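You operate a simulated robot arm through the tools that you are given. There is no shell and no other tool. Be economical: measure what you need, move in short steps, check, and stop when the job is done.

Carry out the task below with a simulated two-armed robot. There is one attempt and no reset: what you move stays moved.

## Task
Give the three vials on the turntable one, two and three doses of dye.
Fine: in the order they come to the drip tube; the table turns clockwise, as its arrow shows.

It is judged by the outcome, as a careful person would: the job done as asked, and still so three seconds after it is handed in. It fails if anything else is knocked over, pushed out of place, dropped, spilled or broken.

## Robot
Two 7-joint arms with fingered hands on one trunk, on a base that drives. Base frame: it is fixed to the floor where the robot stands at the start and does not move with it; the origin is under the middle of the robot, x ahead of it, y to its left, z up; the surface under the hand at the start is at about z = 0.85. Lengths are in m, angles in rad, forces in N, time in s.
The left shoulder is at the start at [0.07, 0.142, 1.3], the right one opposite. With the tool pointing down near the work surface each hand reaches from about 0.1 to 0.76 m from the robot's upright axis, wherever it stands, measured 20 degrees to its own side. Places, roughly: black-collar vial [0.5, -1.5, 1]; dose knob [0.6, 0, 0.9]; dye drip key [0.5, -0.1, 0.9]; purple-collar vial [0.5, -1.5, 1]; step key [0.5, -0.1, 0.9]; teal-collar vial [0.5, -1.5, 1]; water drip key [0.5, 0, 0.9]. Payload 3.6 kg a hand.
Tool frame (each hand has its own): the origin (TCP) lies between the finger pads and is the grasp point; the fingertips stand 0.025 m ahead of it; z points along the fingers, y is the line along which they close. Largest opening 0.088 m; the body of the gripper starts 0.029 m behind the TCP. The gripper is a hand of 5 fingers: y runs from the thumb to the fingers, the wrist lies at [-0.013, -0.097, -0.162] in the tool frame.
Orientation is told as [roll, pitch, yaw] about the base's x, y, z axes, in that order, counted from this pose: with the fingers straight down and the wrist toward the robot, the tool's x, y and z point along [0, 1, 0], [1, 0, 0] and [0, 0, -1] of the base frame.

## Interface
- The arms move only by the tool play_rows. It takes "left_targets", "right_targets" or both (then of equal length, played together; a hand with none holds still); each is a list that holds one entry, the list of rows, each a list of 6 numbers: the shift along the tool's x, y, z in m, then the turn, a rotation vector about the tool's x, y, z in rad. In form: [[[dx, dy, dz, wx, wy, wz], ...]]. A call has 1 to 8 rows; each row is the pose to reach, as a shift and turn from the pose commanded when the call began, along the tool's axes at that moment. Each row takes 0.2 s and may step no farther than 0.05 m and 0.15 rad from the row before; otherwise, the whole call is refused. Where a pose cannot be reached the arm comes as near as it can. A force on the tool above 40 N (or 10 N above the force at the start of the call, whichever is more), or a blocked arm, ends the call early, and 0.2 s more pass. In this call time passes only in rows, and 0.2 s behind the last. The reply holds the time, the measured pose of the TCP, the force on the tool along the base axes, the opening and the grip force, in the units named above and with some noise, with the torque about the TCP (base axes, N m) and any sound that the robot's microphone picked up.
- Cameras (640 x 400 px; columns grow to the right, rows downward): "scene" is now at [0.1214, -0.0122, 1.5104]; the picture's right is [-0.10, -0.99, 0.00], its down [-0.74, 0.08, -0.66] and it looks along [0.66, -0.07, -0.75] (base axes); focal length 273 px, centre (320, 200). "left" rides on the left gripper at [-0.059, -0.079, -0.105] in its tool frame; the picture's right is [-0.73, -0.32, 0.61], its down [0.62, -0.68, 0.38] and it looks along [0.29, 0.66, 0.70] (tool axes); focal length 234 px, centre (320, 200). "right" rides on the right gripper at [0.059, -0.079, -0.105] in its tool frame; the picture's right is [-0.73, 0.32, -0.61], its down [-0.62, -0.68, 0.38] and it looks along [-0.29, 0.66, 0.70] (tool axes); focal length 234 px, centre (320, 200). There is no depth. A picture from a camera that has moved, and an enlarged one, comes with that camera's place and axes in the base frame and with its lens. The place of the scene camera against the robot may be out by one fixed shift of up to 0.012 m in any direction.
- camera(camera): a new picture of that camera. The clock stands still meanwhile.
- slide_trunk(by): slides the trunk up (or, below 0, down) by that many m; the arms and the scene camera ride with it, the base frame stays. It gives what a move gives, with no picture.
- roll_base(legs): drives the robot by 1 to 6 legs, each [ahead, left, turn to the left] in m, m and rad, along the robot's own axes; the way and the turn of a leg run together, so that a leg with both is an arc; at most 1.5 m and 3.142 rad a leg. The arms and the cameras ride along, it lands a little off, and it stops where it bumps. It gives what a move gives.
- set_fingers(index, middle, ring, little, thumb_bend, thumb_turn, hand): sets how far each is bent, from 0 (flat) to 100 (curled in); at 30 the hand is open as for a grip, at 70 the pads meet at the TCP. One left out holds its place. A second passes; each finger stops where it meets its share of the squeeze, and holds until it gets a number again. It is the only way to open and close the hand. It gives what a move gives, with no picture; readings hold the bend of each and the force on index, middle, ring, little, thumb and palm. thumb_turn goes from beside the hand (0) to across from the fingers (100), as for a grip.
- turn_head(pan, tilt): turns the head with the scene camera to pan (to the left, within 1.501 rad either way) and tilt (down, from -0.506 to 1.204), counted from straight ahead of the robot. It gives what a move gives.
- inspect(camera, box): a new picture of the part [left, top, right, bottom] of that camera's present view, enlarged. The clock stands still meanwhile.
- close_job(): hands the job in; it is judged then, once.

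Go step by step. Nothing tells you exact positions but the pictures and the camera data: compare them with the known pose of the tool, close in by small moves and look again before you grip or let go. The budget is 120 turns and 108 pictures, counting those below and the enlarged ones. Unless the task says otherwise, let go and move clear before handing in, and close with one line.

The tools are called after ">>>" as a command line: name --argument value ..., lists and objects as JSON in quotes. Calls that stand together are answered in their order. play_rows: Moves the arms, as the interface text tells. Its arguments: {"type":"object","properties":{"left_targets":{"type":"array"},"right_targets":{"type":"array"}},"required":[]} The other tools are called the same way: slide_trunk (by) slides the trunk up or down; set_fingers (index, middle, ring, little, thumb_bend, thumb_turn, hand) moves the fingers one by one; roll_base (legs) drives the base; turn_head (pan, tilt) turns the head that bears the scene camera; camera (camera) takes a picture; inspect (camera, box) takes an enlarged picture of a part of a camera's view; close_job () hands the job in.

At the start:

```text
time: 0.0
left_eef_pos: [0.4606, 0.1082, 1.183]
left_orientation: [-0.002, 0.0, 0.003]
left_wrist_force: [0.1, 0.3, 0.2]
left_wrist_torque: [-0.01, 0.01, 0.0]
left_gripper_width: 0.0876
left_gripper_force: 0.1
left_shape: jaw
left_bend: [30.0, 30.0, 30.0, 30.0, 30.0, 98.0]
left_finger forces: [0.1, 0.0, 0.0, 0.0, 0.1, 0.1]
right_eef_pos: [0.4286, -0.3366, 1.2288]
right_orientation: [0.001, 0.0, 0.001]
right_wrist_force: [-0.7, -0.7, 0.8]
right_wrist_torque: [-0.01, -0.01, -0.01]
right_gripper_width: 0.0877
right_gripper_force: 0.0
right_shape: jaw
right_bend: [30.0, 30.0, 30.0, 30.0, 30.0, 98.0]
right_finger forces: [0.0, 0.0, 0.1, 0.0, 0.0, 0.1]
trunk travel left (down, up): [-0.835, 0.105]
robot x, y, heading: [-0.0005, 0.0003, -0.002]
head pan, tilt: [-0.105, 0.845]
```

scene: 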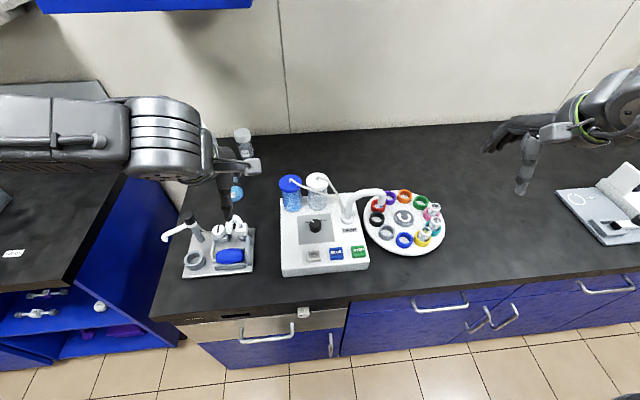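
right: 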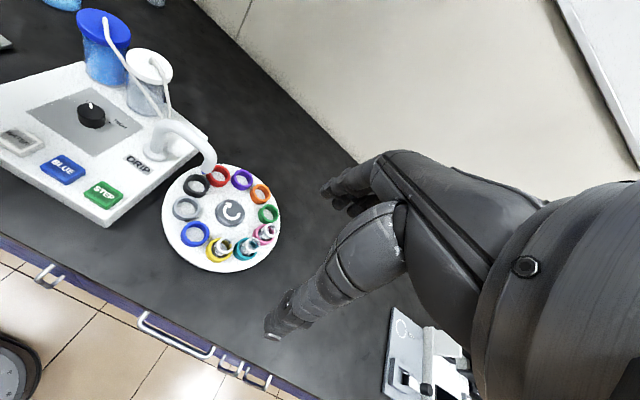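
left: 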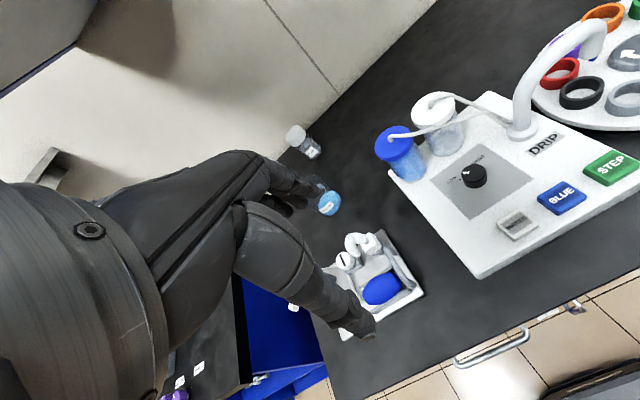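

I see a dye machine with a knob, three keys (grey, BLUE, STEP) and a turntable with coloured collars. I'll enlarge the views to read labels and find the vials.

>>> inspect --camera "scene" --box '[350, 180, 460, 260]'

>>> inspect --camera "scene" --box '[270, 165, 390, 285]'

>>> inspect --camera "right" --box '[150, 150, 300, 280]'

>>> inspect --camera "left" --box '[370, 80, 640, 280]'

```text
5.00 times, centred on (405, 220) of scene
camera zoom: at [0.1214, -0.0122, 1.5104], right [-0.1, -0.99, 0.0], down [-0.74, 0.08, -0.66], along [0.66, -0.07, -0.75], focal length 1366 px, centre (-105, 100)
```

zoom: 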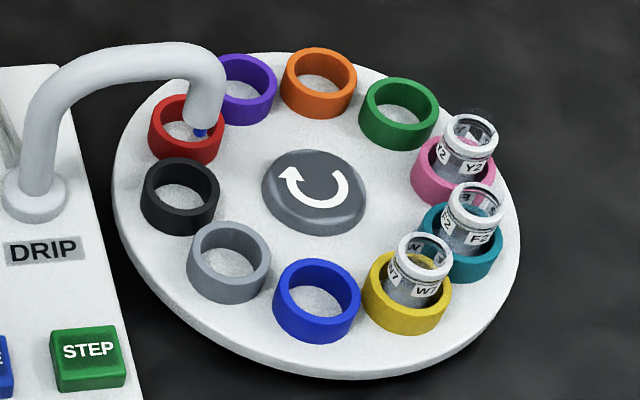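

```text
3.33 times, centred on (330, 225) of scene
camera zoom: at [0.1214, -0.0122, 1.5104], right [-0.1, -0.99, 0.0], down [-0.74, 0.08, -0.66], along [0.66, -0.07, -0.75], focal length 911 px, centre (287, 117)
```

zoom: 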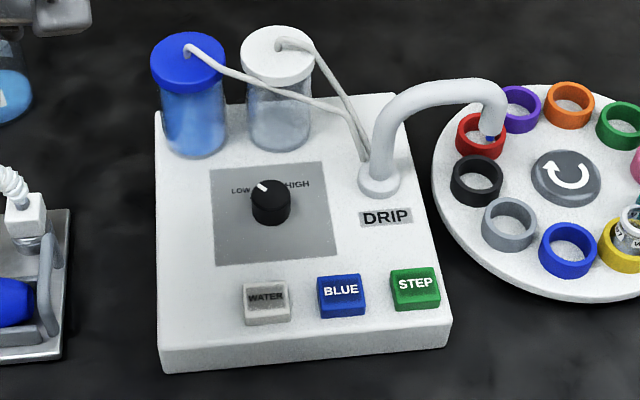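

```text
3.08 times, centred on (225, 215) of right
camera zoom: at [0.3501, -0.2794, 1.3338], right [0.32, -0.73, 0.61], down [-0.68, -0.62, -0.38], along [0.66, -0.29, -0.7], focal length 720 px, centre (612, 154)
```

zoom: 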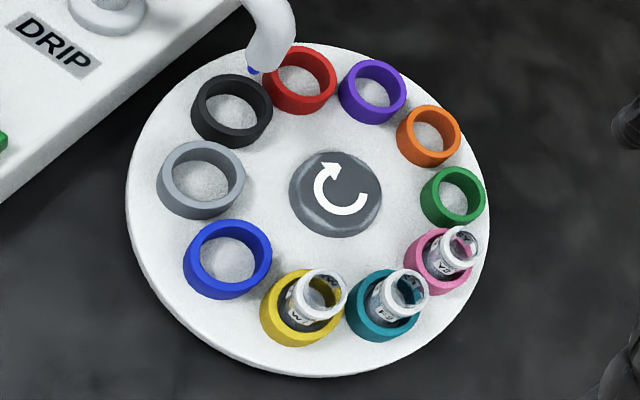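

```text
2.00 times, centred on (505, 180) of left
camera zoom: at [0.3815, 0.0499, 1.289], right [-0.32, -0.73, -0.61], down [-0.68, 0.62, -0.38], along [0.66, 0.29, -0.7], focal length 468 px, centre (-50, 240)
```

zoom: 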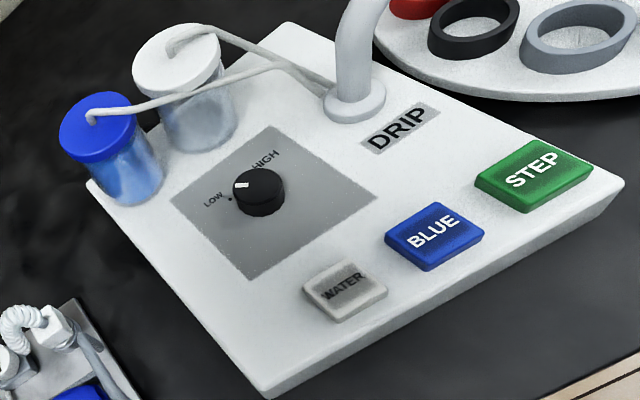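

The turntable's next wells clockwise are black, grey, blue, then yellow (W7), teal (F2), pink (Y2). I'll shape the left hand to point with its index finger, and look closer at the knob.

>>> set_fingers --hand "left" --index 45 --middle 100 --ring 100 --little 100 --thumb_bend 30 --thumb_turn 0

>>> inspect --camera "left" --box '[440, 140, 540, 200]'

>>> camera --camera "scene"

>>> camera --camera "left"

```text
time: 1.0
left_eef_pos: [0.4596, 0.1085, 1.1836]
left_orientation: [-0.001, -0.001, 0.002]
left_wrist_force: [0.3, 0.3, 0.2]
left_wrist_torque: [0.01, -0.03, -0.02]
left_gripper_width: 0.1111
left_gripper_force: 0.0
left_shape: fingers
left_bend: [45.0, 100.0, 100.0, 100.0, 30.0, 0.0]
left_finger forces: [0.1, 0.0, 0.1, 0.0, 0.0, 0.0]
right_eef_pos: [0.4285, -0.3365, 1.2269]
right_orientation: [-0.001, 0.0, 0.001]
right_wrist_force: [1.1, 0.1, -0.9]
right_wrist_torque: [0.02, 0.0, 0.0]
right_gripper_width: 0.0878
right_gripper_force: 0.1
right_shape: jaw
right_bend: [30.0, 30.0, 30.0, 30.0, 30.0, 98.0]
right_finger forces: [0.0, 0.0, 0.1, 0.0, 0.0, 0.1]
trunk travel left (down, up): [-0.835, 0.105]
robot x, y, heading: [-0.002, 0.0007, 0.004]
head pan, tilt: [-0.105, 0.845]
```

```text
6.40 times, centred on (490, 170) of left
camera zoom: at [0.3814, 0.0498, 1.289], right [-0.32, -0.73, -0.61], down [-0.68, 0.62, -0.38], along [0.66, 0.29, -0.7], focal length 1499 px, centre (-768, 392)
```

zoom: 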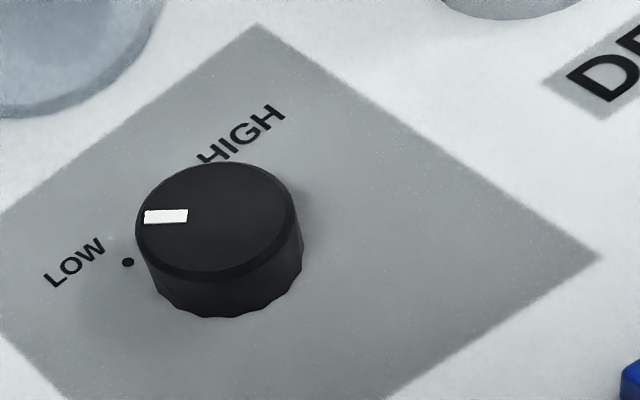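

```text
99 pictures are left
camera scene: at [0.1214, -0.0123, 1.5104], right [-0.1, -0.99, 0.0], down [-0.74, 0.08, -0.66], along [0.66, -0.07, -0.75], focal length 273 px, centre (320, 200)
```

scene: 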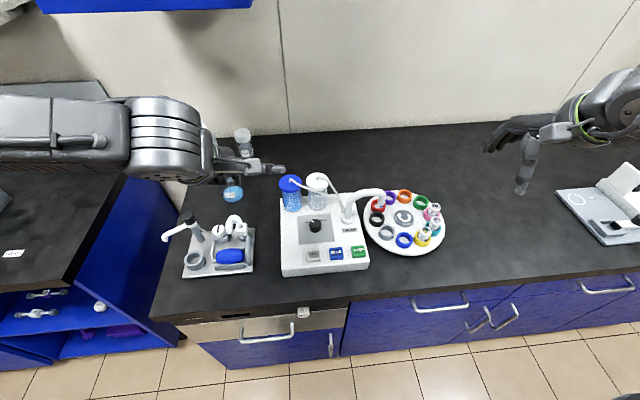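

```text
98 pictures are left
camera left: at [0.3814, 0.0498, 1.289], right [-0.32, -0.73, -0.61], down [-0.68, 0.62, -0.38], along [0.66, 0.29, -0.7], focal length 234 px, centre (320, 200)
```

left: 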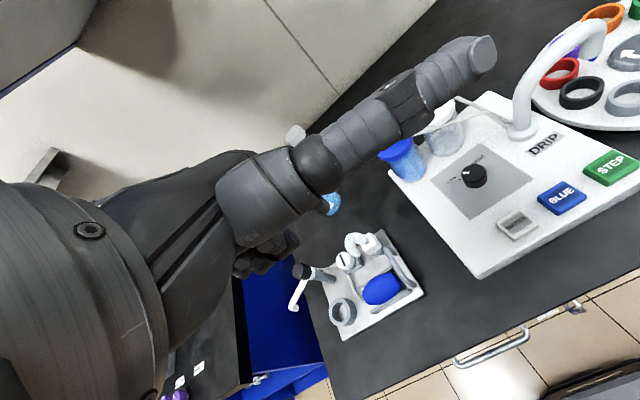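

The thumb sticks out sideways now; I'll fold it and look again.

>>> set_fingers --hand "left" --index 45 --thumb_bend 100 --thumb_turn 100

>>> camera --camera "left"

>>> inspect --camera "scene" --box '[140, 80, 300, 220]'

```text
time: 2.0
left_eef_pos: [0.46, 0.1083, 1.1828]
left_orientation: [-0.001, 0.001, 0.001]
left_wrist_force: [-0.4, 0.1, 0.0]
left_wrist_torque: [-0.02, -0.02, -0.01]
left_gripper_width: 0.0193
left_gripper_force: 0.0
left_shape: fingers
left_bend: [43.0, 100.0, 100.0, 100.0, 99.0, 99.0]
left_finger forces: [0.0, 0.0, 0.1, 0.1, 0.0, 0.1]
right_eef_pos: [0.4291, -0.3373, 1.2273]
right_orientation: [0.0, 0.0, 0.001]
right_wrist_force: [0.1, 0.3, 0.6]
right_wrist_torque: [0.02, 0.01, 0.01]
right_gripper_width: 0.0878
right_gripper_force: 0.0
right_shape: jaw
right_bend: [30.0, 30.0, 30.0, 30.0, 30.0, 98.0]
right_finger forces: [0.1, 0.1, 0.0, 0.0, 0.1, 0.1]
trunk travel left (down, up): [-0.835, 0.105]
robot x, y, heading: [0.0002, 0.0029, 0.0]
head pan, tilt: [-0.105, 0.845]
```

```text
97 pictures are left
camera left: at [0.3814, 0.0498, 1.289], right [-0.32, -0.73, -0.61], down [-0.68, 0.62, -0.38], along [0.66, 0.29, -0.7], focal length 234 px, centre (320, 200)
```

left: 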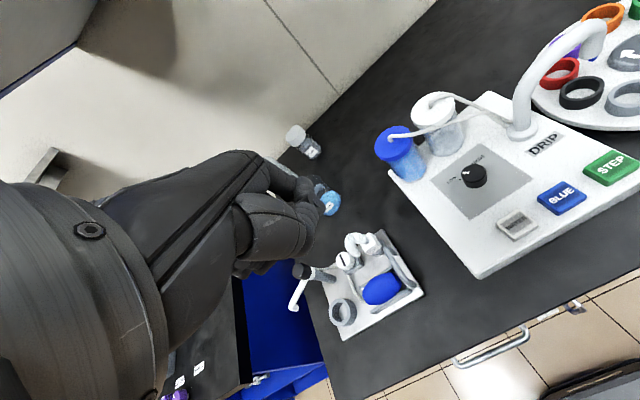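

```text
2.86 times, centred on (220, 150) of scene
camera zoom: at [0.1214, -0.0123, 1.5104], right [-0.1, -0.99, 0.0], down [-0.74, 0.08, -0.66], along [0.66, -0.07, -0.75], focal length 781 px, centre (606, 343)
```

zoom: 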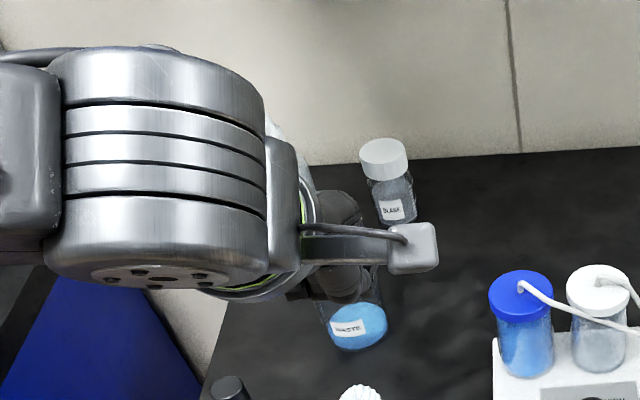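

Checking where the index tip sits relative to the TCP.

>>> inspect --camera "left" --box '[220, 140, 380, 280]'

>>> camera --camera "right"

```text
2.86 times, centred on (300, 210) of left
camera zoom: at [0.3814, 0.0498, 1.289], right [-0.32, -0.73, -0.61], down [-0.68, 0.62, -0.38], along [0.66, 0.29, -0.7], focal length 669 px, centre (377, 171)
```

zoom: 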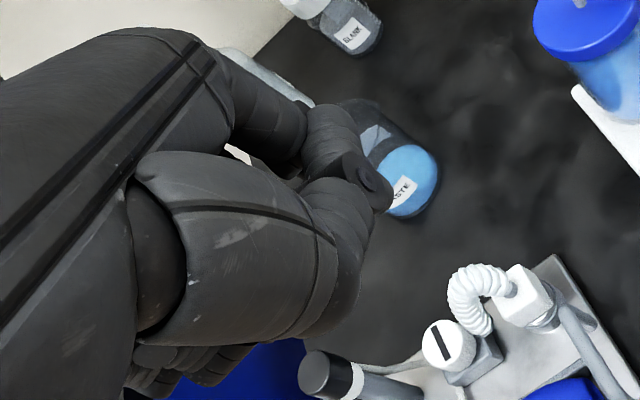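

```text
94 pictures are left
camera right: at [0.3501, -0.2795, 1.3338], right [0.32, -0.73, 0.61], down [-0.68, -0.62, -0.38], along [0.66, -0.29, -0.7], focal length 234 px, centre (320, 200)
```

right: 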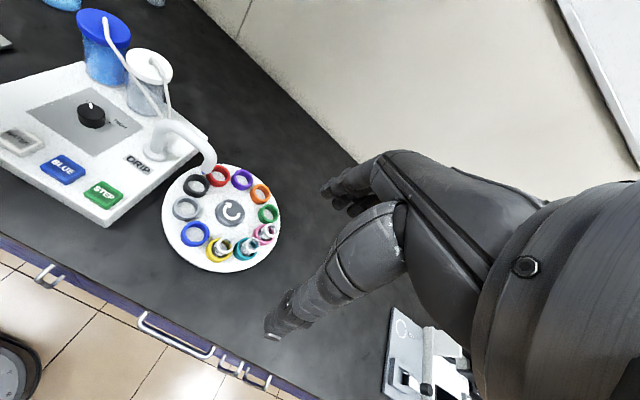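

The index tip is about 3 cm ahead of the TCP and a little below. I'll carry the left hand high across to over the STEP key and look.

>>> play_rows --left_targets '[[[-0.05, 0, 0, 0, 0, 0], [-0.1, 0, 0, 0, 0, 0], [-0.15, 0, 0, 0, 0, 0], [-0.2, -0.004, 0.03, 0, 0, 0], [-0.25, -0.008, 0.07, 0, 0, 0], [-0.25, -0.008, 0.11, 0, 0, 0], [-0.25, -0.008, 0.14, 0, 0, 0]]]'

>>> camera --camera "left"

>>> camera --camera "scene"

>>> camera --camera "right"

```text
refused: row 4 steps farther than a row can; nothing moved
```

```text
93 pictures are left
camera left: at [0.3814, 0.0498, 1.289], right [-0.32, -0.73, -0.61], down [-0.68, 0.62, -0.38], along [0.66, 0.29, -0.7], focal length 234 px, centre (320, 200)
```

left: 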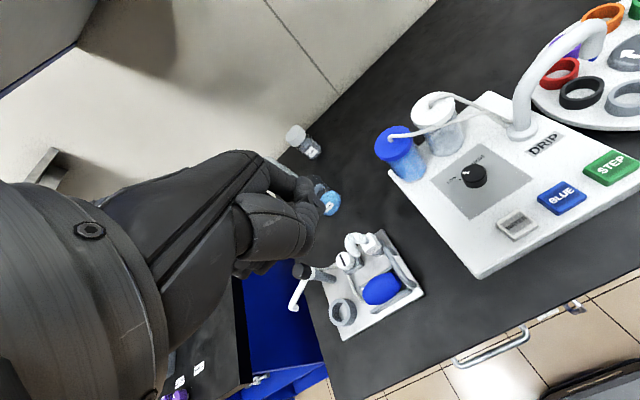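

```text
92 pictures are left
camera scene: at [0.1214, -0.0123, 1.5104], right [-0.1, -0.99, 0.0], down [-0.74, 0.08, -0.66], along [0.66, -0.07, -0.75], focal length 273 px, centre (320, 200)
```

scene: 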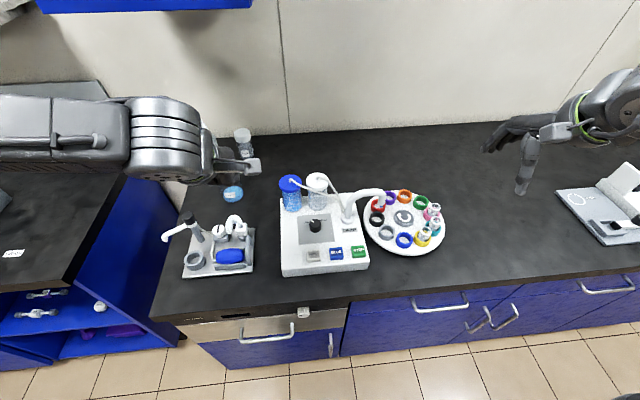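

```text
91 pictures are left
camera right: at [0.3501, -0.2795, 1.3338], right [0.32, -0.73, 0.61], down [-0.68, -0.62, -0.38], along [0.66, -0.29, -0.7], focal length 234 px, centre (320, 200)
```

right: 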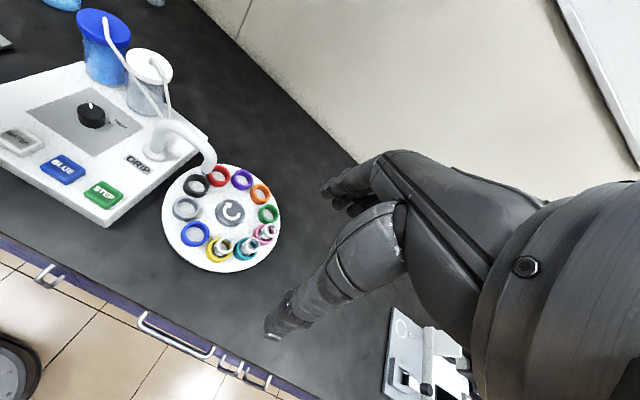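

The call was refused for step size; I'll go across first, then down.

>>> play_rows --left_targets '[[[-0.05, 0, 0, 0, 0, 0], [-0.1, 0, 0, 0, 0, 0], [-0.15, 0, 0, 0, 0, 0], [-0.2, 0, 0, 0, 0, 0], [-0.25, 0, 0, 0, 0, 0], [-0.25, -0.008, 0.045, 0, 0, 0], [-0.25, -0.008, 0.09, 0, 0, 0], [-0.25, -0.008, 0.13, 0, 0, 0]]]'

>>> camera --camera "left"

>>> camera --camera "scene"

>>> camera --camera "right"

```text
time: 3.8
left_eef_pos: [0.4527, -0.1427, 1.0529]
left_orientation: [-0.001, 0.001, 0.005]
left_wrist_force: [0.2, 0.5, 0.5]
left_wrist_torque: [0.02, -0.03, 0.01]
left_gripper_width: 0.019
left_gripper_force: 0.1
left_shape: fingers
left_bend: [43.0, 100.0, 100.0, 100.0, 99.0, 99.0]
left_finger forces: [0.0, 0.0, 0.1, 0.1, 0.0, 0.1]
right_eef_pos: [0.4292, -0.3389, 1.2284]
right_orientation: [0.002, 0.0, -0.002]
right_wrist_force: [-0.2, 1.0, -1.1]
right_wrist_torque: [0.0, 0.0, 0.01]
right_gripper_width: 0.0878
right_gripper_force: 0.0
right_shape: jaw
right_bend: [30.0, 30.0, 30.0, 30.0, 30.0, 98.0]
right_finger forces: [0.1, 0.0, 0.0, 0.1, 0.0, 0.1]
trunk travel left (down, up): [-0.835, 0.105]
robot x, y, heading: [0.0024, -0.0004, 0.002]
head pan, tilt: [-0.105, 0.845]
```

```text
90 pictures are left
camera left: at [0.3734, -0.201, 1.1595], right [-0.32, -0.73, -0.61], down [-0.68, 0.62, -0.38], along [0.66, 0.29, -0.7], focal length 234 px, centre (320, 200)
```

left: 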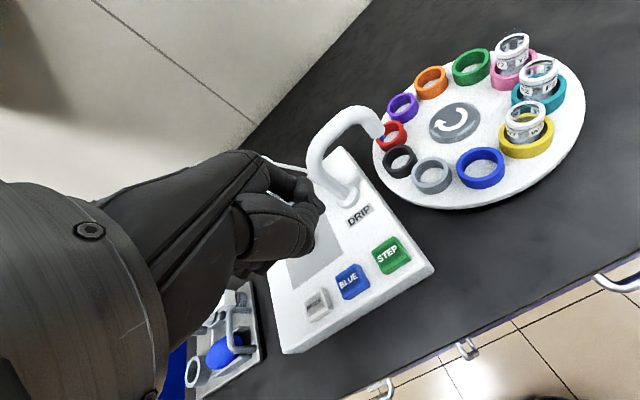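

```text
89 pictures are left
camera scene: at [0.122, -0.0134, 1.5104], right [-0.1, -0.99, 0.0], down [-0.74, 0.08, -0.66], along [0.66, -0.07, -0.75], focal length 273 px, centre (320, 200)
```

scene: 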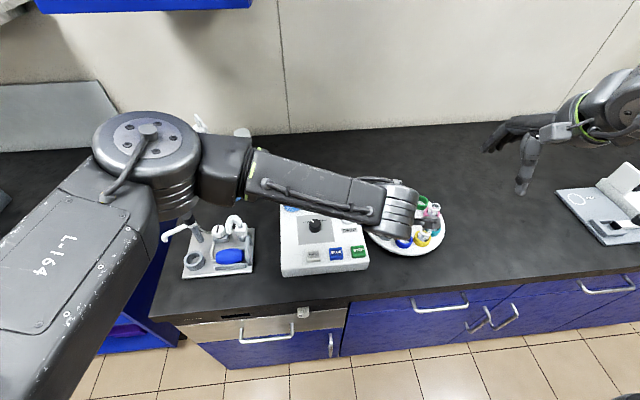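

```text
88 pictures are left
camera right: at [0.3505, -0.2804, 1.3335], right [0.32, -0.73, 0.61], down [-0.68, -0.62, -0.38], along [0.66, -0.29, -0.7], focal length 234 px, centre (320, 200)
```

right: 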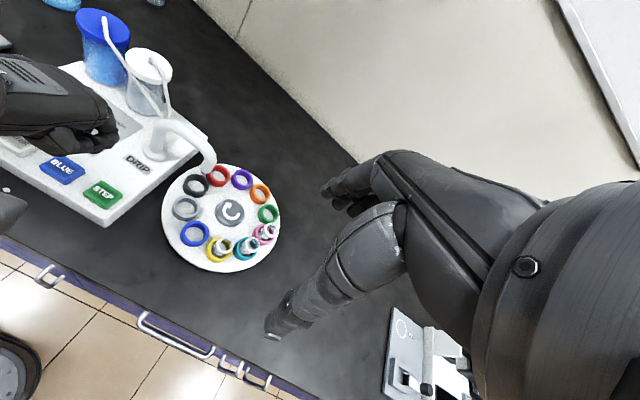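

Both wrist cameras now see the index; I'll enlarge both to triangulate the tip.

>>> inspect --camera "right" --box '[0, 60, 160, 230]'

>>> inspect --camera "left" --box '[230, 140, 430, 310]'

```text
2.35 times, centred on (80, 145) of right
camera zoom: at [0.3505, -0.2804, 1.3335], right [0.32, -0.73, 0.61], down [-0.68, -0.62, -0.38], along [0.66, -0.29, -0.7], focal length 551 px, centre (885, 329)
```

zoom: 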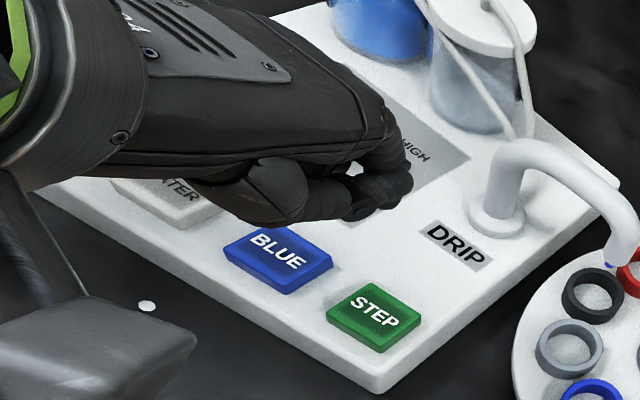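

```text
2.35 times, centred on (330, 225) of left
camera zoom: at [0.3734, -0.201, 1.1595], right [-0.32, -0.73, -0.61], down [-0.68, 0.62, -0.38], along [0.66, 0.29, -0.7], focal length 551 px, centre (296, 141)
```

zoom: 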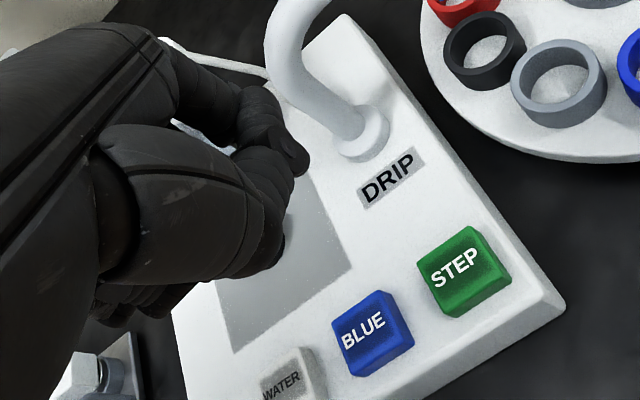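

Triangulated: index tip at about [0.509, -0.134, 1.004], STEP key top at [0.471, -0.152, ~0.93], BLUE at [0.4725, -0.099]. I'll put the tip about 2–3 cm above STEP and look.

>>> play_rows --left_targets '[[[-0.018, -0.038, 0, 0, 0, 0], [-0.018, -0.038, 0.025, 0, 0, 0], [-0.018, -0.038, 0.05, 0, 0, 0]]]'

>>> inspect --camera "right" --box '[0, 60, 160, 230]'

>>> inspect --camera "left" --box '[230, 140, 430, 310]'

```text
time: 4.6
left_eef_pos: [0.4172, -0.159, 1.0039]
left_orientation: [-0.004, 0.001, 0.003]
left_wrist_force: [0.3, 0.8, 0.3]
left_wrist_torque: [0.0, 0.0, 0.01]
left_gripper_width: 0.0195
left_gripper_force: 0.0
left_shape: fingers
left_bend: [43.0, 100.0, 100.0, 100.0, 99.0, 99.0]
left_finger forces: [0.0, 0.1, 0.1, 0.0, 0.1, 0.0]
right_eef_pos: [0.4306, -0.336, 1.2269]
right_orientation: [-0.001, 0.003, 0.0]
right_wrist_force: [-0.3, 0.5, 0.1]
right_wrist_torque: [-0.02, 0.0, 0.0]
right_gripper_width: 0.0875
right_gripper_force: 0.0
right_shape: jaw
right_bend: [30.0, 30.0, 30.0, 30.0, 30.0, 98.0]
right_finger forces: [0.0, 0.1, 0.0, 0.1, 0.0, 0.1]
trunk travel left (down, up): [-0.835, 0.105]
robot x, y, heading: [0.0013, 0.0036, -0.006]
head pan, tilt: [-0.105, 0.845]
```

```text
2.35 times, centred on (80, 145) of right
camera zoom: at [0.3511, -0.2784, 1.3338], right [0.32, -0.73, 0.61], down [-0.68, -0.62, -0.38], along [0.66, -0.29, -0.7], focal length 551 px, centre (885, 329)
```

zoom: 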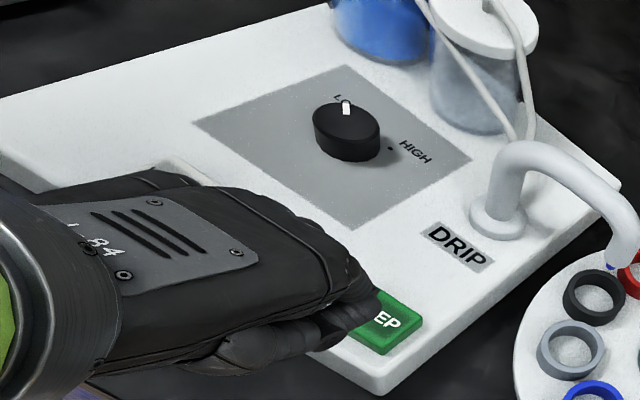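

```text
2.35 times, centred on (330, 225) of left
camera zoom: at [0.3386, -0.2166, 1.1101], right [-0.32, -0.73, -0.6], down [-0.68, 0.62, -0.38], along [0.66, 0.29, -0.7], focal length 551 px, centre (296, 141)
```

zoom: 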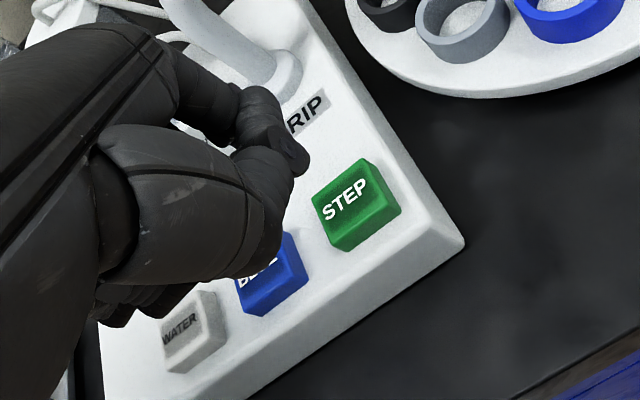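

The tip is above STEP. I'll press down gently and lift in one call, listening for a click.

>>> play_rows --left_targets '[[[-0.002, -0.003, 0.015, 0, 0, 0], [-0.002, -0.003, 0.028, 0, 0, 0], [-0.002, -0.003, 0.034, 0, 0, 0], [-0.002, -0.003, 0.02, 0, 0, 0], [-0.002, -0.003, 0.0, 0, 0, 0]]]'

>>> camera --camera "right"

```text
time: 5.8
left_eef_pos: [0.4125, -0.1611, 1.0029]
left_orientation: [0.0, 0.0, 0.003]
left_wrist_force: [0.3, 0.2, 0.0]
left_wrist_torque: [-0.03, 0.06, 0.0]
left_gripper_width: 0.0192
left_gripper_force: 0.1
left_shape: fingers
left_bend: [43.0, 100.0, 100.0, 100.0, 99.0, 99.0]
left_finger forces: [0.0, 0.1, 0.1, 0.0, 0.1, 0.1]
right_eef_pos: [0.4281, -0.3373, 1.2268]
right_orientation: [0.0, 0.0, 0.0]
right_wrist_force: [0.6, -0.1, -0.2]
right_wrist_torque: [-0.02, 0.01, -0.02]
right_gripper_width: 0.088
right_gripper_force: 0.1
right_shape: jaw
right_bend: [30.0, 30.0, 30.0, 30.0, 30.0, 98.0]
right_finger forces: [0.0, 0.0, 0.0, 0.0, 0.0, 0.1]
trunk travel left (down, up): [-0.835, 0.105]
robot x, y, heading: [-0.0009, 0.0016, -0.0]
head pan, tilt: [-0.105, 0.845]
```

```text
83 pictures are left
camera right: at [0.3499, -0.2795, 1.3338], right [0.32, -0.73, 0.61], down [-0.68, -0.62, -0.38], along [0.66, -0.29, -0.7], focal length 234 px, centre (320, 200)
```

right: 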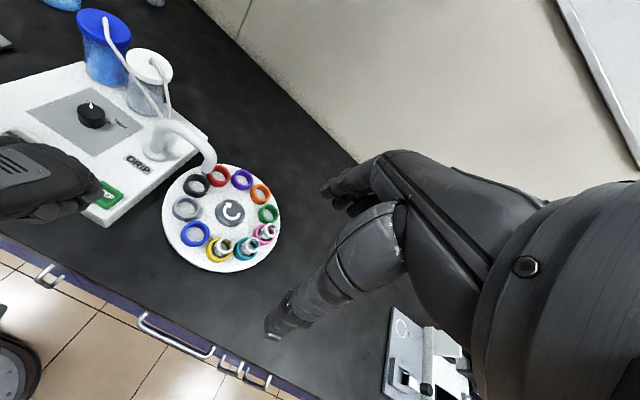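

Nothing registered and no contact. I'll lower to the same depth plus a bit, stop there and look.

>>> play_rows --left_targets '[[[0, 0, 0.02, 0, 0, 0], [0, 0, 0.034, 0, 0, 0]]]'

>>> inspect --camera "left" --box '[230, 140, 430, 310]'

>>> inspect --camera "right" --box '[40, 120, 160, 230]'

```text
time: 6.4
left_eef_pos: [0.4135, -0.1627, 0.9688]
left_orientation: [0.0, 0.0, 0.004]
left_wrist_force: [0.4, -0.8, 0.3]
left_wrist_torque: [0.04, 0.0, 0.04]
left_gripper_width: 0.0193
left_gripper_force: 0.0
left_shape: fingers
left_bend: [43.0, 100.0, 100.0, 100.0, 99.0, 99.0]
left_finger forces: [0.1, 0.0, 0.0, 0.1, 0.0, 0.0]
right_eef_pos: [0.4289, -0.337, 1.2273]
right_orientation: [0.0, 0.001, 0.0]
right_wrist_force: [0.7, -0.4, 0.6]
right_wrist_torque: [-0.02, 0.01, -0.02]
right_gripper_width: 0.0875
right_gripper_force: 0.0
right_shape: jaw
right_bend: [30.0, 30.0, 30.0, 30.0, 30.0, 98.0]
right_finger forces: [0.0, 0.0, 0.0, 0.0, 0.1, 0.0]
trunk travel left (down, up): [-0.835, 0.105]
robot x, y, heading: [-0.0005, -0.0005, -0.003]
head pan, tilt: [-0.105, 0.845]
```

```text
2.35 times, centred on (330, 225) of left
camera zoom: at [0.3338, -0.2209, 1.075], right [-0.32, -0.73, -0.61], down [-0.68, 0.62, -0.38], along [0.66, 0.29, -0.7], focal length 551 px, centre (296, 141)
```

zoom: 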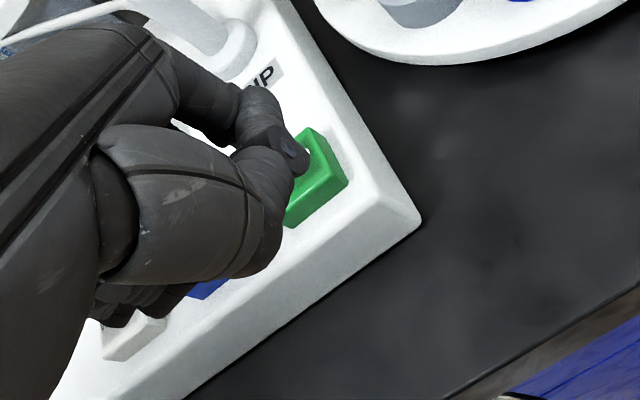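

```text
3.64 times, centred on (100, 175) of right
camera zoom: at [0.3501, -0.2796, 1.3338], right [0.32, -0.73, 0.61], down [-0.68, -0.62, -0.38], along [0.66, -0.29, -0.7], focal length 852 px, centre (1120, 291)
```

zoom: 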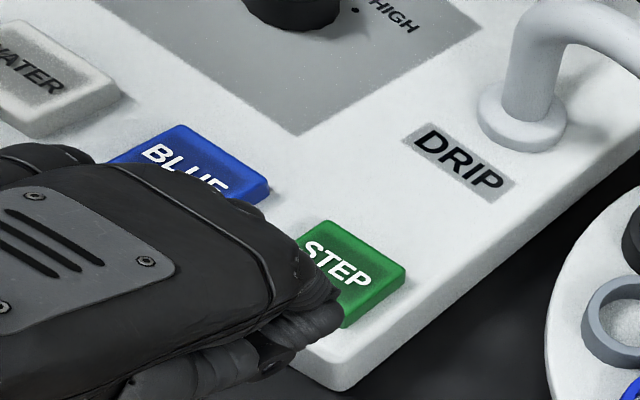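

The key top is really lower (~0.90) and centred near [0.483, -0.145]. I'll shift the tip there and go down in small steps until it presses.

>>> play_rows --left_targets '[[[0.008, 0.012, 0, 0, 0, 0], [0.008, 0.012, 0.008, 0, 0, 0], [0.008, 0.012, 0.014, 0, 0, 0]]]'

>>> inspect --camera "left" --box '[230, 140, 430, 310]'

>>> inspect --camera "right" --box '[40, 120, 240, 280]'

```text
time: 7.2
left_eef_pos: [0.4236, -0.1547, 0.9565]
left_orientation: [-0.003, 0.0, 0.002]
left_wrist_force: [-0.3, 0.2, -0.4]
left_wrist_torque: [0.01, -0.02, 0.01]
left_gripper_width: 0.0192
left_gripper_force: 0.1
left_shape: fingers
left_bend: [43.0, 100.0, 100.0, 100.0, 99.0, 99.0]
left_finger forces: [0.0, 0.0, 0.0, 0.1, 0.0, 0.1]
right_eef_pos: [0.429, -0.3378, 1.2271]
right_orientation: [0.001, -0.001, 0.0]
right_wrist_force: [0.7, -0.2, -0.2]
right_wrist_torque: [-0.05, 0.0, -0.04]
right_gripper_width: 0.0876
right_gripper_force: 0.1
right_shape: jaw
right_bend: [30.0, 30.0, 30.0, 30.0, 30.0, 98.0]
right_finger forces: [0.0, 0.1, 0.0, 0.1, 0.1, 0.0]
trunk travel left (down, up): [-0.835, 0.105]
robot x, y, heading: [0.0032, -0.0002, 0.002]
head pan, tilt: [-0.105, 0.845]
```

```text
2.35 times, centred on (330, 225) of left
camera zoom: at [0.345, -0.2135, 1.0619], right [-0.32, -0.73, -0.61], down [-0.68, 0.62, -0.38], along [0.66, 0.29, -0.7], focal length 551 px, centre (296, 141)
```

zoom: 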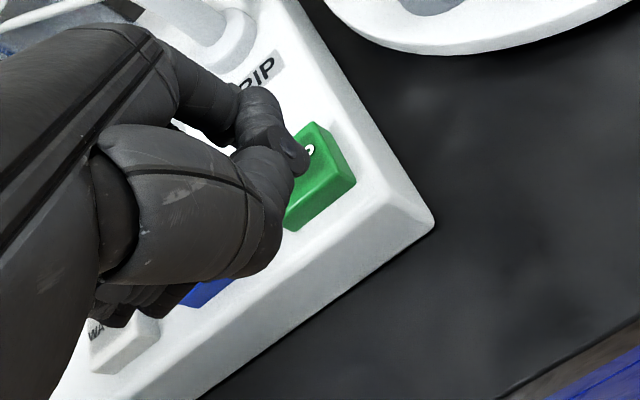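

```text
2.50 times, centred on (140, 200) of right
camera zoom: at [0.3499, -0.2799, 1.3338], right [0.32, -0.73, 0.61], down [-0.68, -0.62, -0.38], along [0.66, -0.29, -0.7], focal length 585 px, centre (770, 200)
```

zoom: 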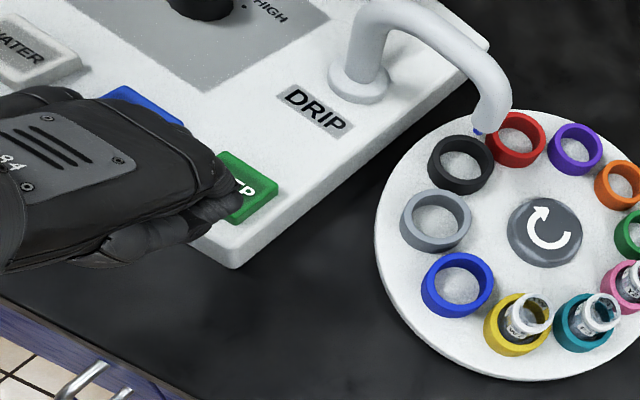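

Tip is right at the key but no force yet. Continuing down in small increments.

>>> play_rows --left_targets '[[[0, 0, 0.004, 0, 0, 0], [0, 0, 0.007, 0, 0, 0]]]'

>>> inspect --camera "right" --box '[40, 120, 240, 280]'

```text
time: 7.8
left_eef_pos: [0.4246, -0.1545, 0.9481]
left_orientation: [-0.002, 0.001, 0.0]
left_wrist_force: [0.7, -0.3, 0.2]
left_wrist_torque: [-0.03, -0.01, -0.01]
left_gripper_width: 0.0189
left_gripper_force: 0.2
left_shape: fingers
left_bend: [43.0, 100.0, 100.0, 100.0, 99.0, 99.0]
left_finger forces: [0.0, 0.1, 0.1, 0.0, 0.0, 0.0]
right_eef_pos: [0.428, -0.3389, 1.2272]
right_orientation: [-0.002, 0.0, -0.001]
right_wrist_force: [0.0, 0.7, 0.4]
right_wrist_torque: [0.0, -0.01, 0.02]
right_gripper_width: 0.0876
right_gripper_force: 0.1
right_shape: jaw
right_bend: [30.0, 30.0, 30.0, 30.0, 30.0, 98.0]
right_finger forces: [0.0, 0.0, 0.0, 0.0, 0.0, 0.0]
trunk travel left (down, up): [-0.835, 0.105]
robot x, y, heading: [-0.0016, -0.0045, 0.001]
head pan, tilt: [-0.105, 0.845]
```

```text
2.50 times, centred on (140, 200) of right
camera zoom: at [0.3501, -0.2797, 1.3338], right [0.32, -0.73, 0.61], down [-0.68, -0.62, -0.38], along [0.66, -0.29, -0.7], focal length 585 px, centre (770, 200)
```

zoom: 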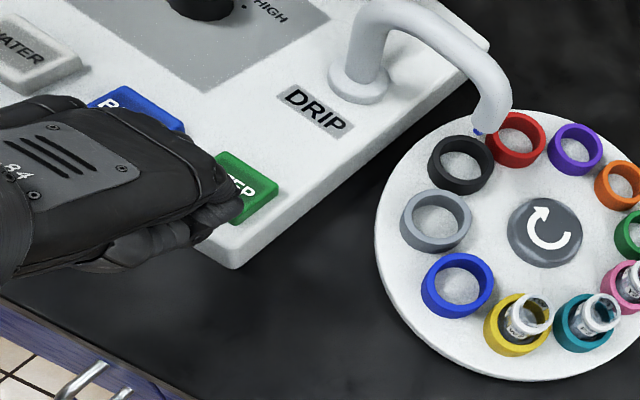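

Still no contact; continuing down slowly.

>>> play_rows --left_targets '[[[0.004, 0.003, 0.003, 0, 0, 0], [0.004, 0.003, 0.006, 0, 0, 0]]]'

>>> inspect --camera "left" --box '[270, 160, 370, 250]'

>>> inspect --camera "right" --box '[80, 160, 220, 250]'

```text
time: 8.4
left_eef_pos: [0.4257, -0.151, 0.9424]
left_orientation: [-0.003, 0.0, 0.002]
left_wrist_force: [0.3, -0.2, -0.6]
left_wrist_torque: [0.04, 0.01, -0.01]
left_gripper_width: 0.0193
left_gripper_force: 0.1
left_shape: fingers
left_bend: [43.0, 100.0, 100.0, 100.0, 99.0, 99.0]
left_finger forces: [0.0, 0.0, 0.1, 0.0, 0.0, 0.1]
right_eef_pos: [0.4281, -0.3366, 1.227]
right_orientation: [0.001, 0.0, 0.0]
right_wrist_force: [-0.5, 0.4, -1.0]
right_wrist_torque: [-0.03, 0.0, 0.02]
right_gripper_width: 0.0874
right_gripper_force: 0.0
right_shape: jaw
right_bend: [30.0, 30.0, 30.0, 30.0, 30.0, 98.0]
right_finger forces: [0.1, 0.0, 0.0, 0.0, 0.0, 0.0]
trunk travel left (down, up): [-0.835, 0.105]
robot x, y, heading: [-0.0018, -0.0003, -0.001]
head pan, tilt: [-0.105, 0.845]
```

```text
4.44 times, centred on (320, 205) of left
camera zoom: at [0.3478, -0.2091, 1.0486], right [-0.32, -0.73, -0.61], down [-0.68, 0.62, -0.38], along [0.66, 0.29, -0.7], focal length 1041 px, centre (320, 178)
```

zoom: 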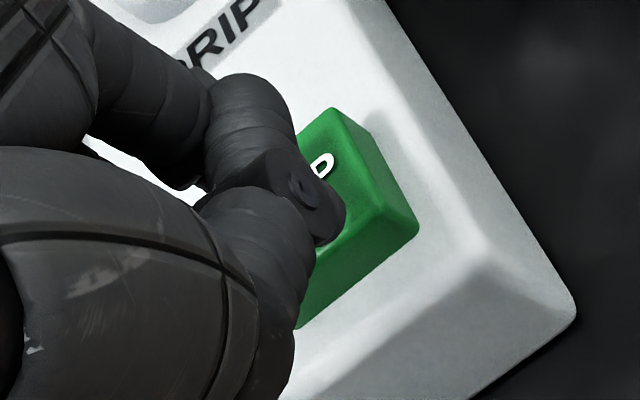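

```text
4.44 times, centred on (150, 205) of right
camera zoom: at [0.3501, -0.2797, 1.3338], right [0.32, -0.73, 0.61], down [-0.68, -0.62, -0.38], along [0.66, -0.29, -0.7], focal length 1041 px, centre (1076, 178)
```

zoom: 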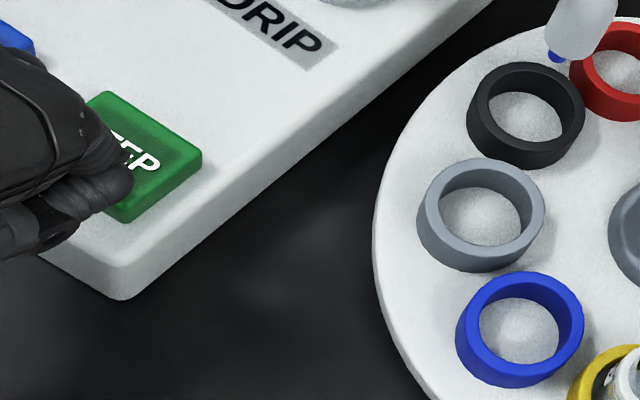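

Very close now. Continue down.

>>> play_rows --left_targets '[[[0.0, 0.003, 0.003, 0, 0, 0], [0.0, 0.003, 0.006, 0, 0, 0], [0.0, 0.003, 0.008, 0, 0, 0]]]'

>>> inspect --camera "left" --box '[270, 160, 370, 250]'

>>> inspect --camera "right" --box '[80, 160, 220, 250]'

```text
time: 9.2
left_eef_pos: [0.43, -0.1502, 0.9331]
left_orientation: [-0.001, 0.001, 0.003]
left_wrist_force: [0.0, 1.1, 0.4]
left_wrist_torque: [0.01, -0.01, -0.03]
left_gripper_width: 0.0191
left_gripper_force: 0.3
left_shape: fingers
left_bend: [43.0, 100.0, 100.0, 100.0, 99.0, 99.0]
left_finger forces: [0.3, 0.0, 0.0, 0.0, 0.1, 0.0]
right_eef_pos: [0.4289, -0.3373, 1.2273]
right_orientation: [0.0, 0.0, 0.0]
right_wrist_force: [0.9, -0.5, 0.9]
right_wrist_torque: [0.03, -0.04, 0.02]
right_gripper_width: 0.0878
right_gripper_force: 0.0
right_shape: jaw
right_bend: [30.0, 30.0, 30.0, 30.0, 30.0, 98.0]
right_finger forces: [0.1, 0.0, 0.0, 0.0, 0.0, 0.0]
trunk travel left (down, up): [-0.835, 0.105]
robot x, y, heading: [-0.0026, 0.0014, 0.0]
head pan, tilt: [-0.105, 0.845]
```

```text
4.44 times, centred on (320, 205) of left
camera zoom: at [0.351, -0.2082, 1.0402], right [-0.32, -0.73, -0.61], down [-0.68, 0.62, -0.38], along [0.66, 0.29, -0.7], focal length 1041 px, centre (320, 178)
```

zoom: 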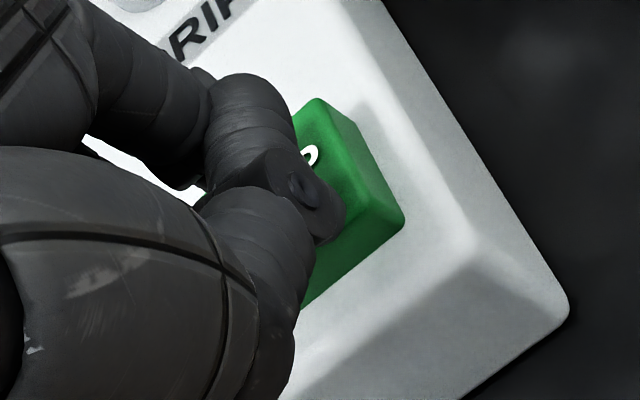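

```text
4.44 times, centred on (150, 205) of right
camera zoom: at [0.35, -0.2796, 1.3338], right [0.32, -0.73, 0.61], down [-0.68, -0.62, -0.38], along [0.66, -0.29, -0.7], focal length 1041 px, centre (1076, 178)
```

zoom: 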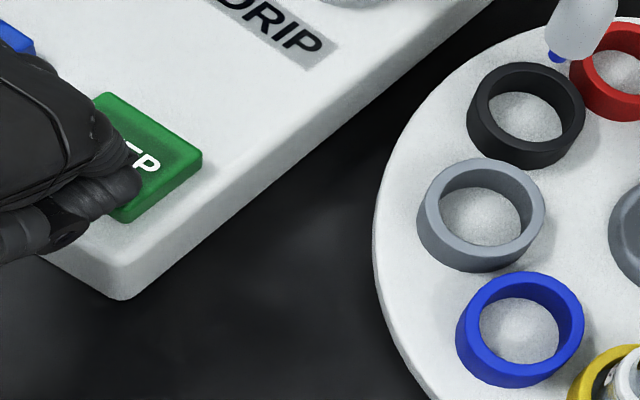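

Index feels a first touch (0.3). Pressing a bit further.

>>> play_rows --left_targets '[[[0.0, 0.002, 0.002, 0, 0, 0], [0.0, 0.002, 0.004, 0, 0, 0]]]'

>>> inspect --camera "right" --box '[80, 150, 240, 250]'

```text
time: 9.8
left_eef_pos: [0.4327, -0.148, 0.9314]
left_orientation: [-0.002, -0.001, 0.003]
left_wrist_force: [-0.8, -0.1, 2.6]
left_wrist_torque: [0.0, -0.07, 0.03]
left_gripper_width: 0.0194
left_gripper_force: 0.8
left_shape: fingers
left_bend: [43.0, 100.0, 100.0, 100.0, 99.0, 99.0]
left_finger forces: [2.2, 0.0, 0.0, 0.1, 0.1, 0.0]
right_eef_pos: [0.4292, -0.3362, 1.2282]
right_orientation: [0.0, 0.0, 0.001]
right_wrist_force: [-0.7, -0.4, 0.1]
right_wrist_torque: [-0.02, -0.01, -0.01]
right_gripper_width: 0.0877
right_gripper_force: 0.1
right_shape: jaw
right_bend: [30.0, 30.0, 30.0, 30.0, 30.0, 98.0]
right_finger forces: [0.0, 0.0, 0.0, 0.0, 0.1, 0.0]
trunk travel left (down, up): [-0.835, 0.105]
robot x, y, heading: [-0.0013, 0.0011, -0.002]
head pan, tilt: [-0.105, 0.845]
heard: click
```

```text
4.00 times, centred on (160, 200) of right
camera zoom: at [0.3495, -0.2795, 1.334], right [0.32, -0.73, 0.61], down [-0.68, -0.62, -0.38], along [0.66, -0.29, -0.7], focal length 937 px, centre (960, 200)
```

zoom: 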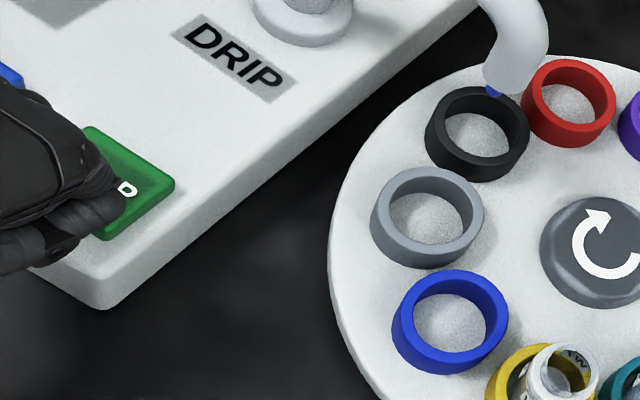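

Click heard. I'll lift 1 cm and see how far the table turned.

>>> play_rows --left_targets '[[[0, 0, -0.01, 0, 0, 0], [0, 0, -0.012, 0, 0, 0], [0, 0, -0.012, 0, 0, 0], [0, 0, -0.012, 0, 0, 0]]]'

>>> inspect --camera "right" --box '[100, 130, 300, 280]'

```text
time: 10.8
left_eef_pos: [0.433, -0.1497, 0.9432]
left_orientation: [-0.003, 0.001, 0.002]
left_wrist_force: [0.2, -0.6, 0.9]
left_wrist_torque: [0.0, 0.0, -0.01]
left_gripper_width: 0.0192
left_gripper_force: 0.0
left_shape: fingers
left_bend: [43.0, 100.0, 100.0, 100.0, 99.0, 99.0]
left_finger forces: [0.0, 0.0, 0.0, 0.0, 0.0, 0.0]
right_eef_pos: [0.4298, -0.336, 1.2286]
right_orientation: [0.0, 0.002, 0.0]
right_wrist_force: [-0.1, 0.2, 0.8]
right_wrist_torque: [0.01, 0.03, 0.02]
right_gripper_width: 0.0876
right_gripper_force: 0.0
right_shape: jaw
right_bend: [30.0, 30.0, 30.0, 30.0, 30.0, 98.0]
right_finger forces: [0.0, 0.0, 0.1, 0.0, 0.0, 0.1]
trunk travel left (down, up): [-0.835, 0.105]
robot x, y, heading: [-0.0016, -0.0015, 0.0]
head pan, tilt: [-0.105, 0.845]
```

```text
2.67 times, centred on (200, 205) of right
camera zoom: at [0.3502, -0.2797, 1.3337], right [0.32, -0.73, 0.61], down [-0.68, -0.62, -0.38], along [0.66, -0.29, -0.7], focal length 624 px, centre (640, 187)
```

zoom: 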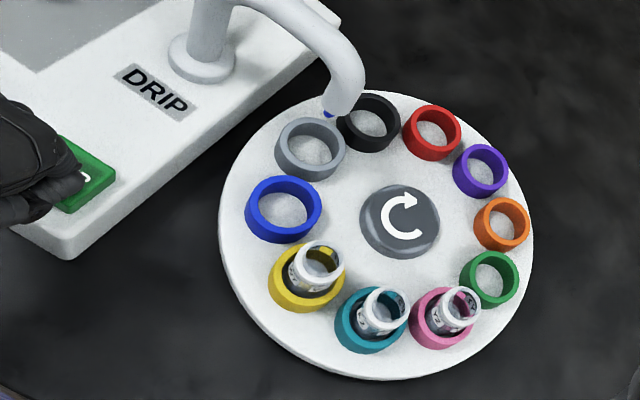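

One press = one well. Triangulating the drip tip ([0.58, -0.222, 0.957]) against the wells suggests the grey well is now under it, so yellow needs two more steps. I'll press STEP once more.

>>> play_rows --left_targets '[[[0, 0, 0.007, 0, 0, 0], [0, 0, 0.0125, 0, 0, 0], [0, 0, 0.0, 0, 0, 0], [0, 0, 0.0, 0, 0, 0], [0, 0, 0, 0, 0, 0], [0, 0, 0, 0, 0, 0]]]'

>>> inspect --camera "right" --box '[100, 130, 300, 280]'

>>> camera --camera "left"

>>> camera --camera "scene"

```text
time: 12.2
left_eef_pos: [0.4324, -0.1498, 0.9413]
left_orientation: [-0.001, 0.0, 0.004]
left_wrist_force: [0.2, -0.4, 0.2]
left_wrist_torque: [0.0, 0.01, 0.02]
left_gripper_width: 0.0191
left_gripper_force: 0.2
left_shape: fingers
left_bend: [43.0, 100.0, 100.0, 100.0, 99.0, 99.0]
left_finger forces: [0.0, 0.1, 0.1, 0.0, 0.1, 0.1]
right_eef_pos: [0.4289, -0.3362, 1.2283]
right_orientation: [-0.001, -0.001, 0.0]
right_wrist_force: [-0.9, 0.8, 0.2]
right_wrist_torque: [-0.02, 0.01, 0.01]
right_gripper_width: 0.0878
right_gripper_force: 0.1
right_shape: jaw
right_bend: [30.0, 30.0, 30.0, 30.0, 30.0, 98.0]
right_finger forces: [0.1, 0.0, 0.1, 0.1, 0.1, 0.1]
trunk travel left (down, up): [-0.835, 0.105]
robot x, y, heading: [0.0005, -0.0002, 0.001]
head pan, tilt: [-0.105, 0.845]
heard: click
```

```text
2.67 times, centred on (200, 205) of right
camera zoom: at [0.3501, -0.2796, 1.3337], right [0.32, -0.73, 0.61], down [-0.68, -0.62, -0.38], along [0.66, -0.29, -0.7], focal length 624 px, centre (640, 187)
```

zoom: 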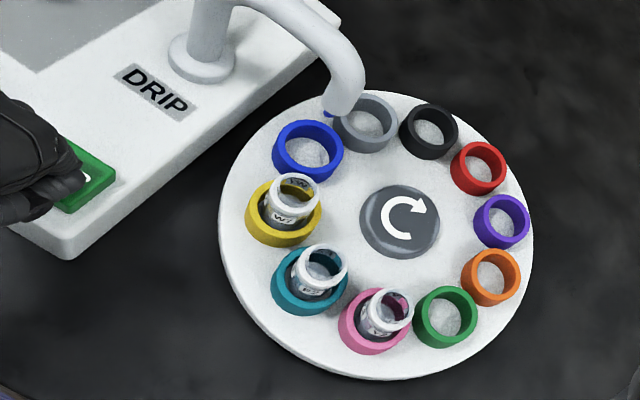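

```text
70 pictures are left
camera left: at [0.3543, -0.2083, 1.0479], right [-0.32, -0.73, -0.61], down [-0.68, 0.62, -0.38], along [0.66, 0.29, -0.7], focal length 234 px, centre (320, 200)
```

left: 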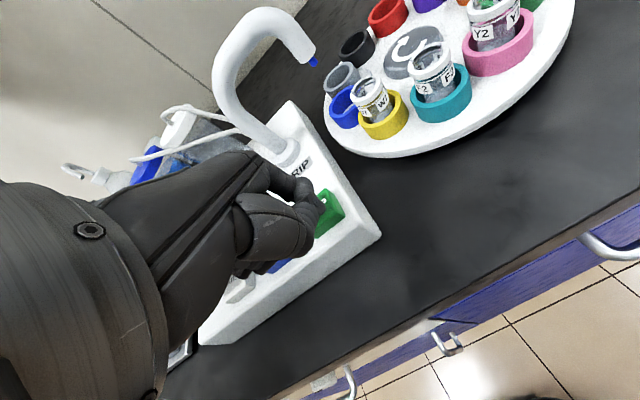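

```text
69 pictures are left
camera scene: at [0.1215, -0.0125, 1.5104], right [-0.1, -0.99, 0.0], down [-0.74, 0.08, -0.66], along [0.66, -0.07, -0.75], focal length 273 px, centre (320, 200)
```

scene: 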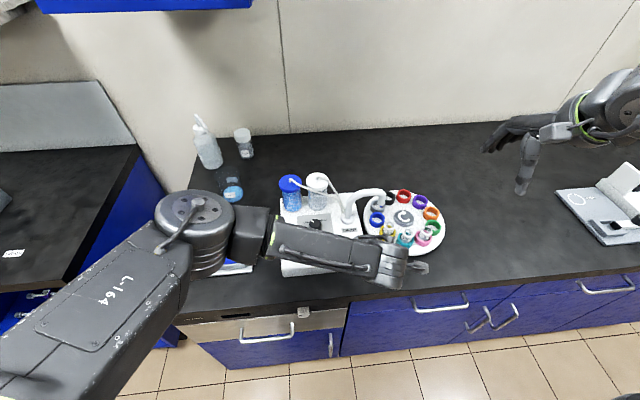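

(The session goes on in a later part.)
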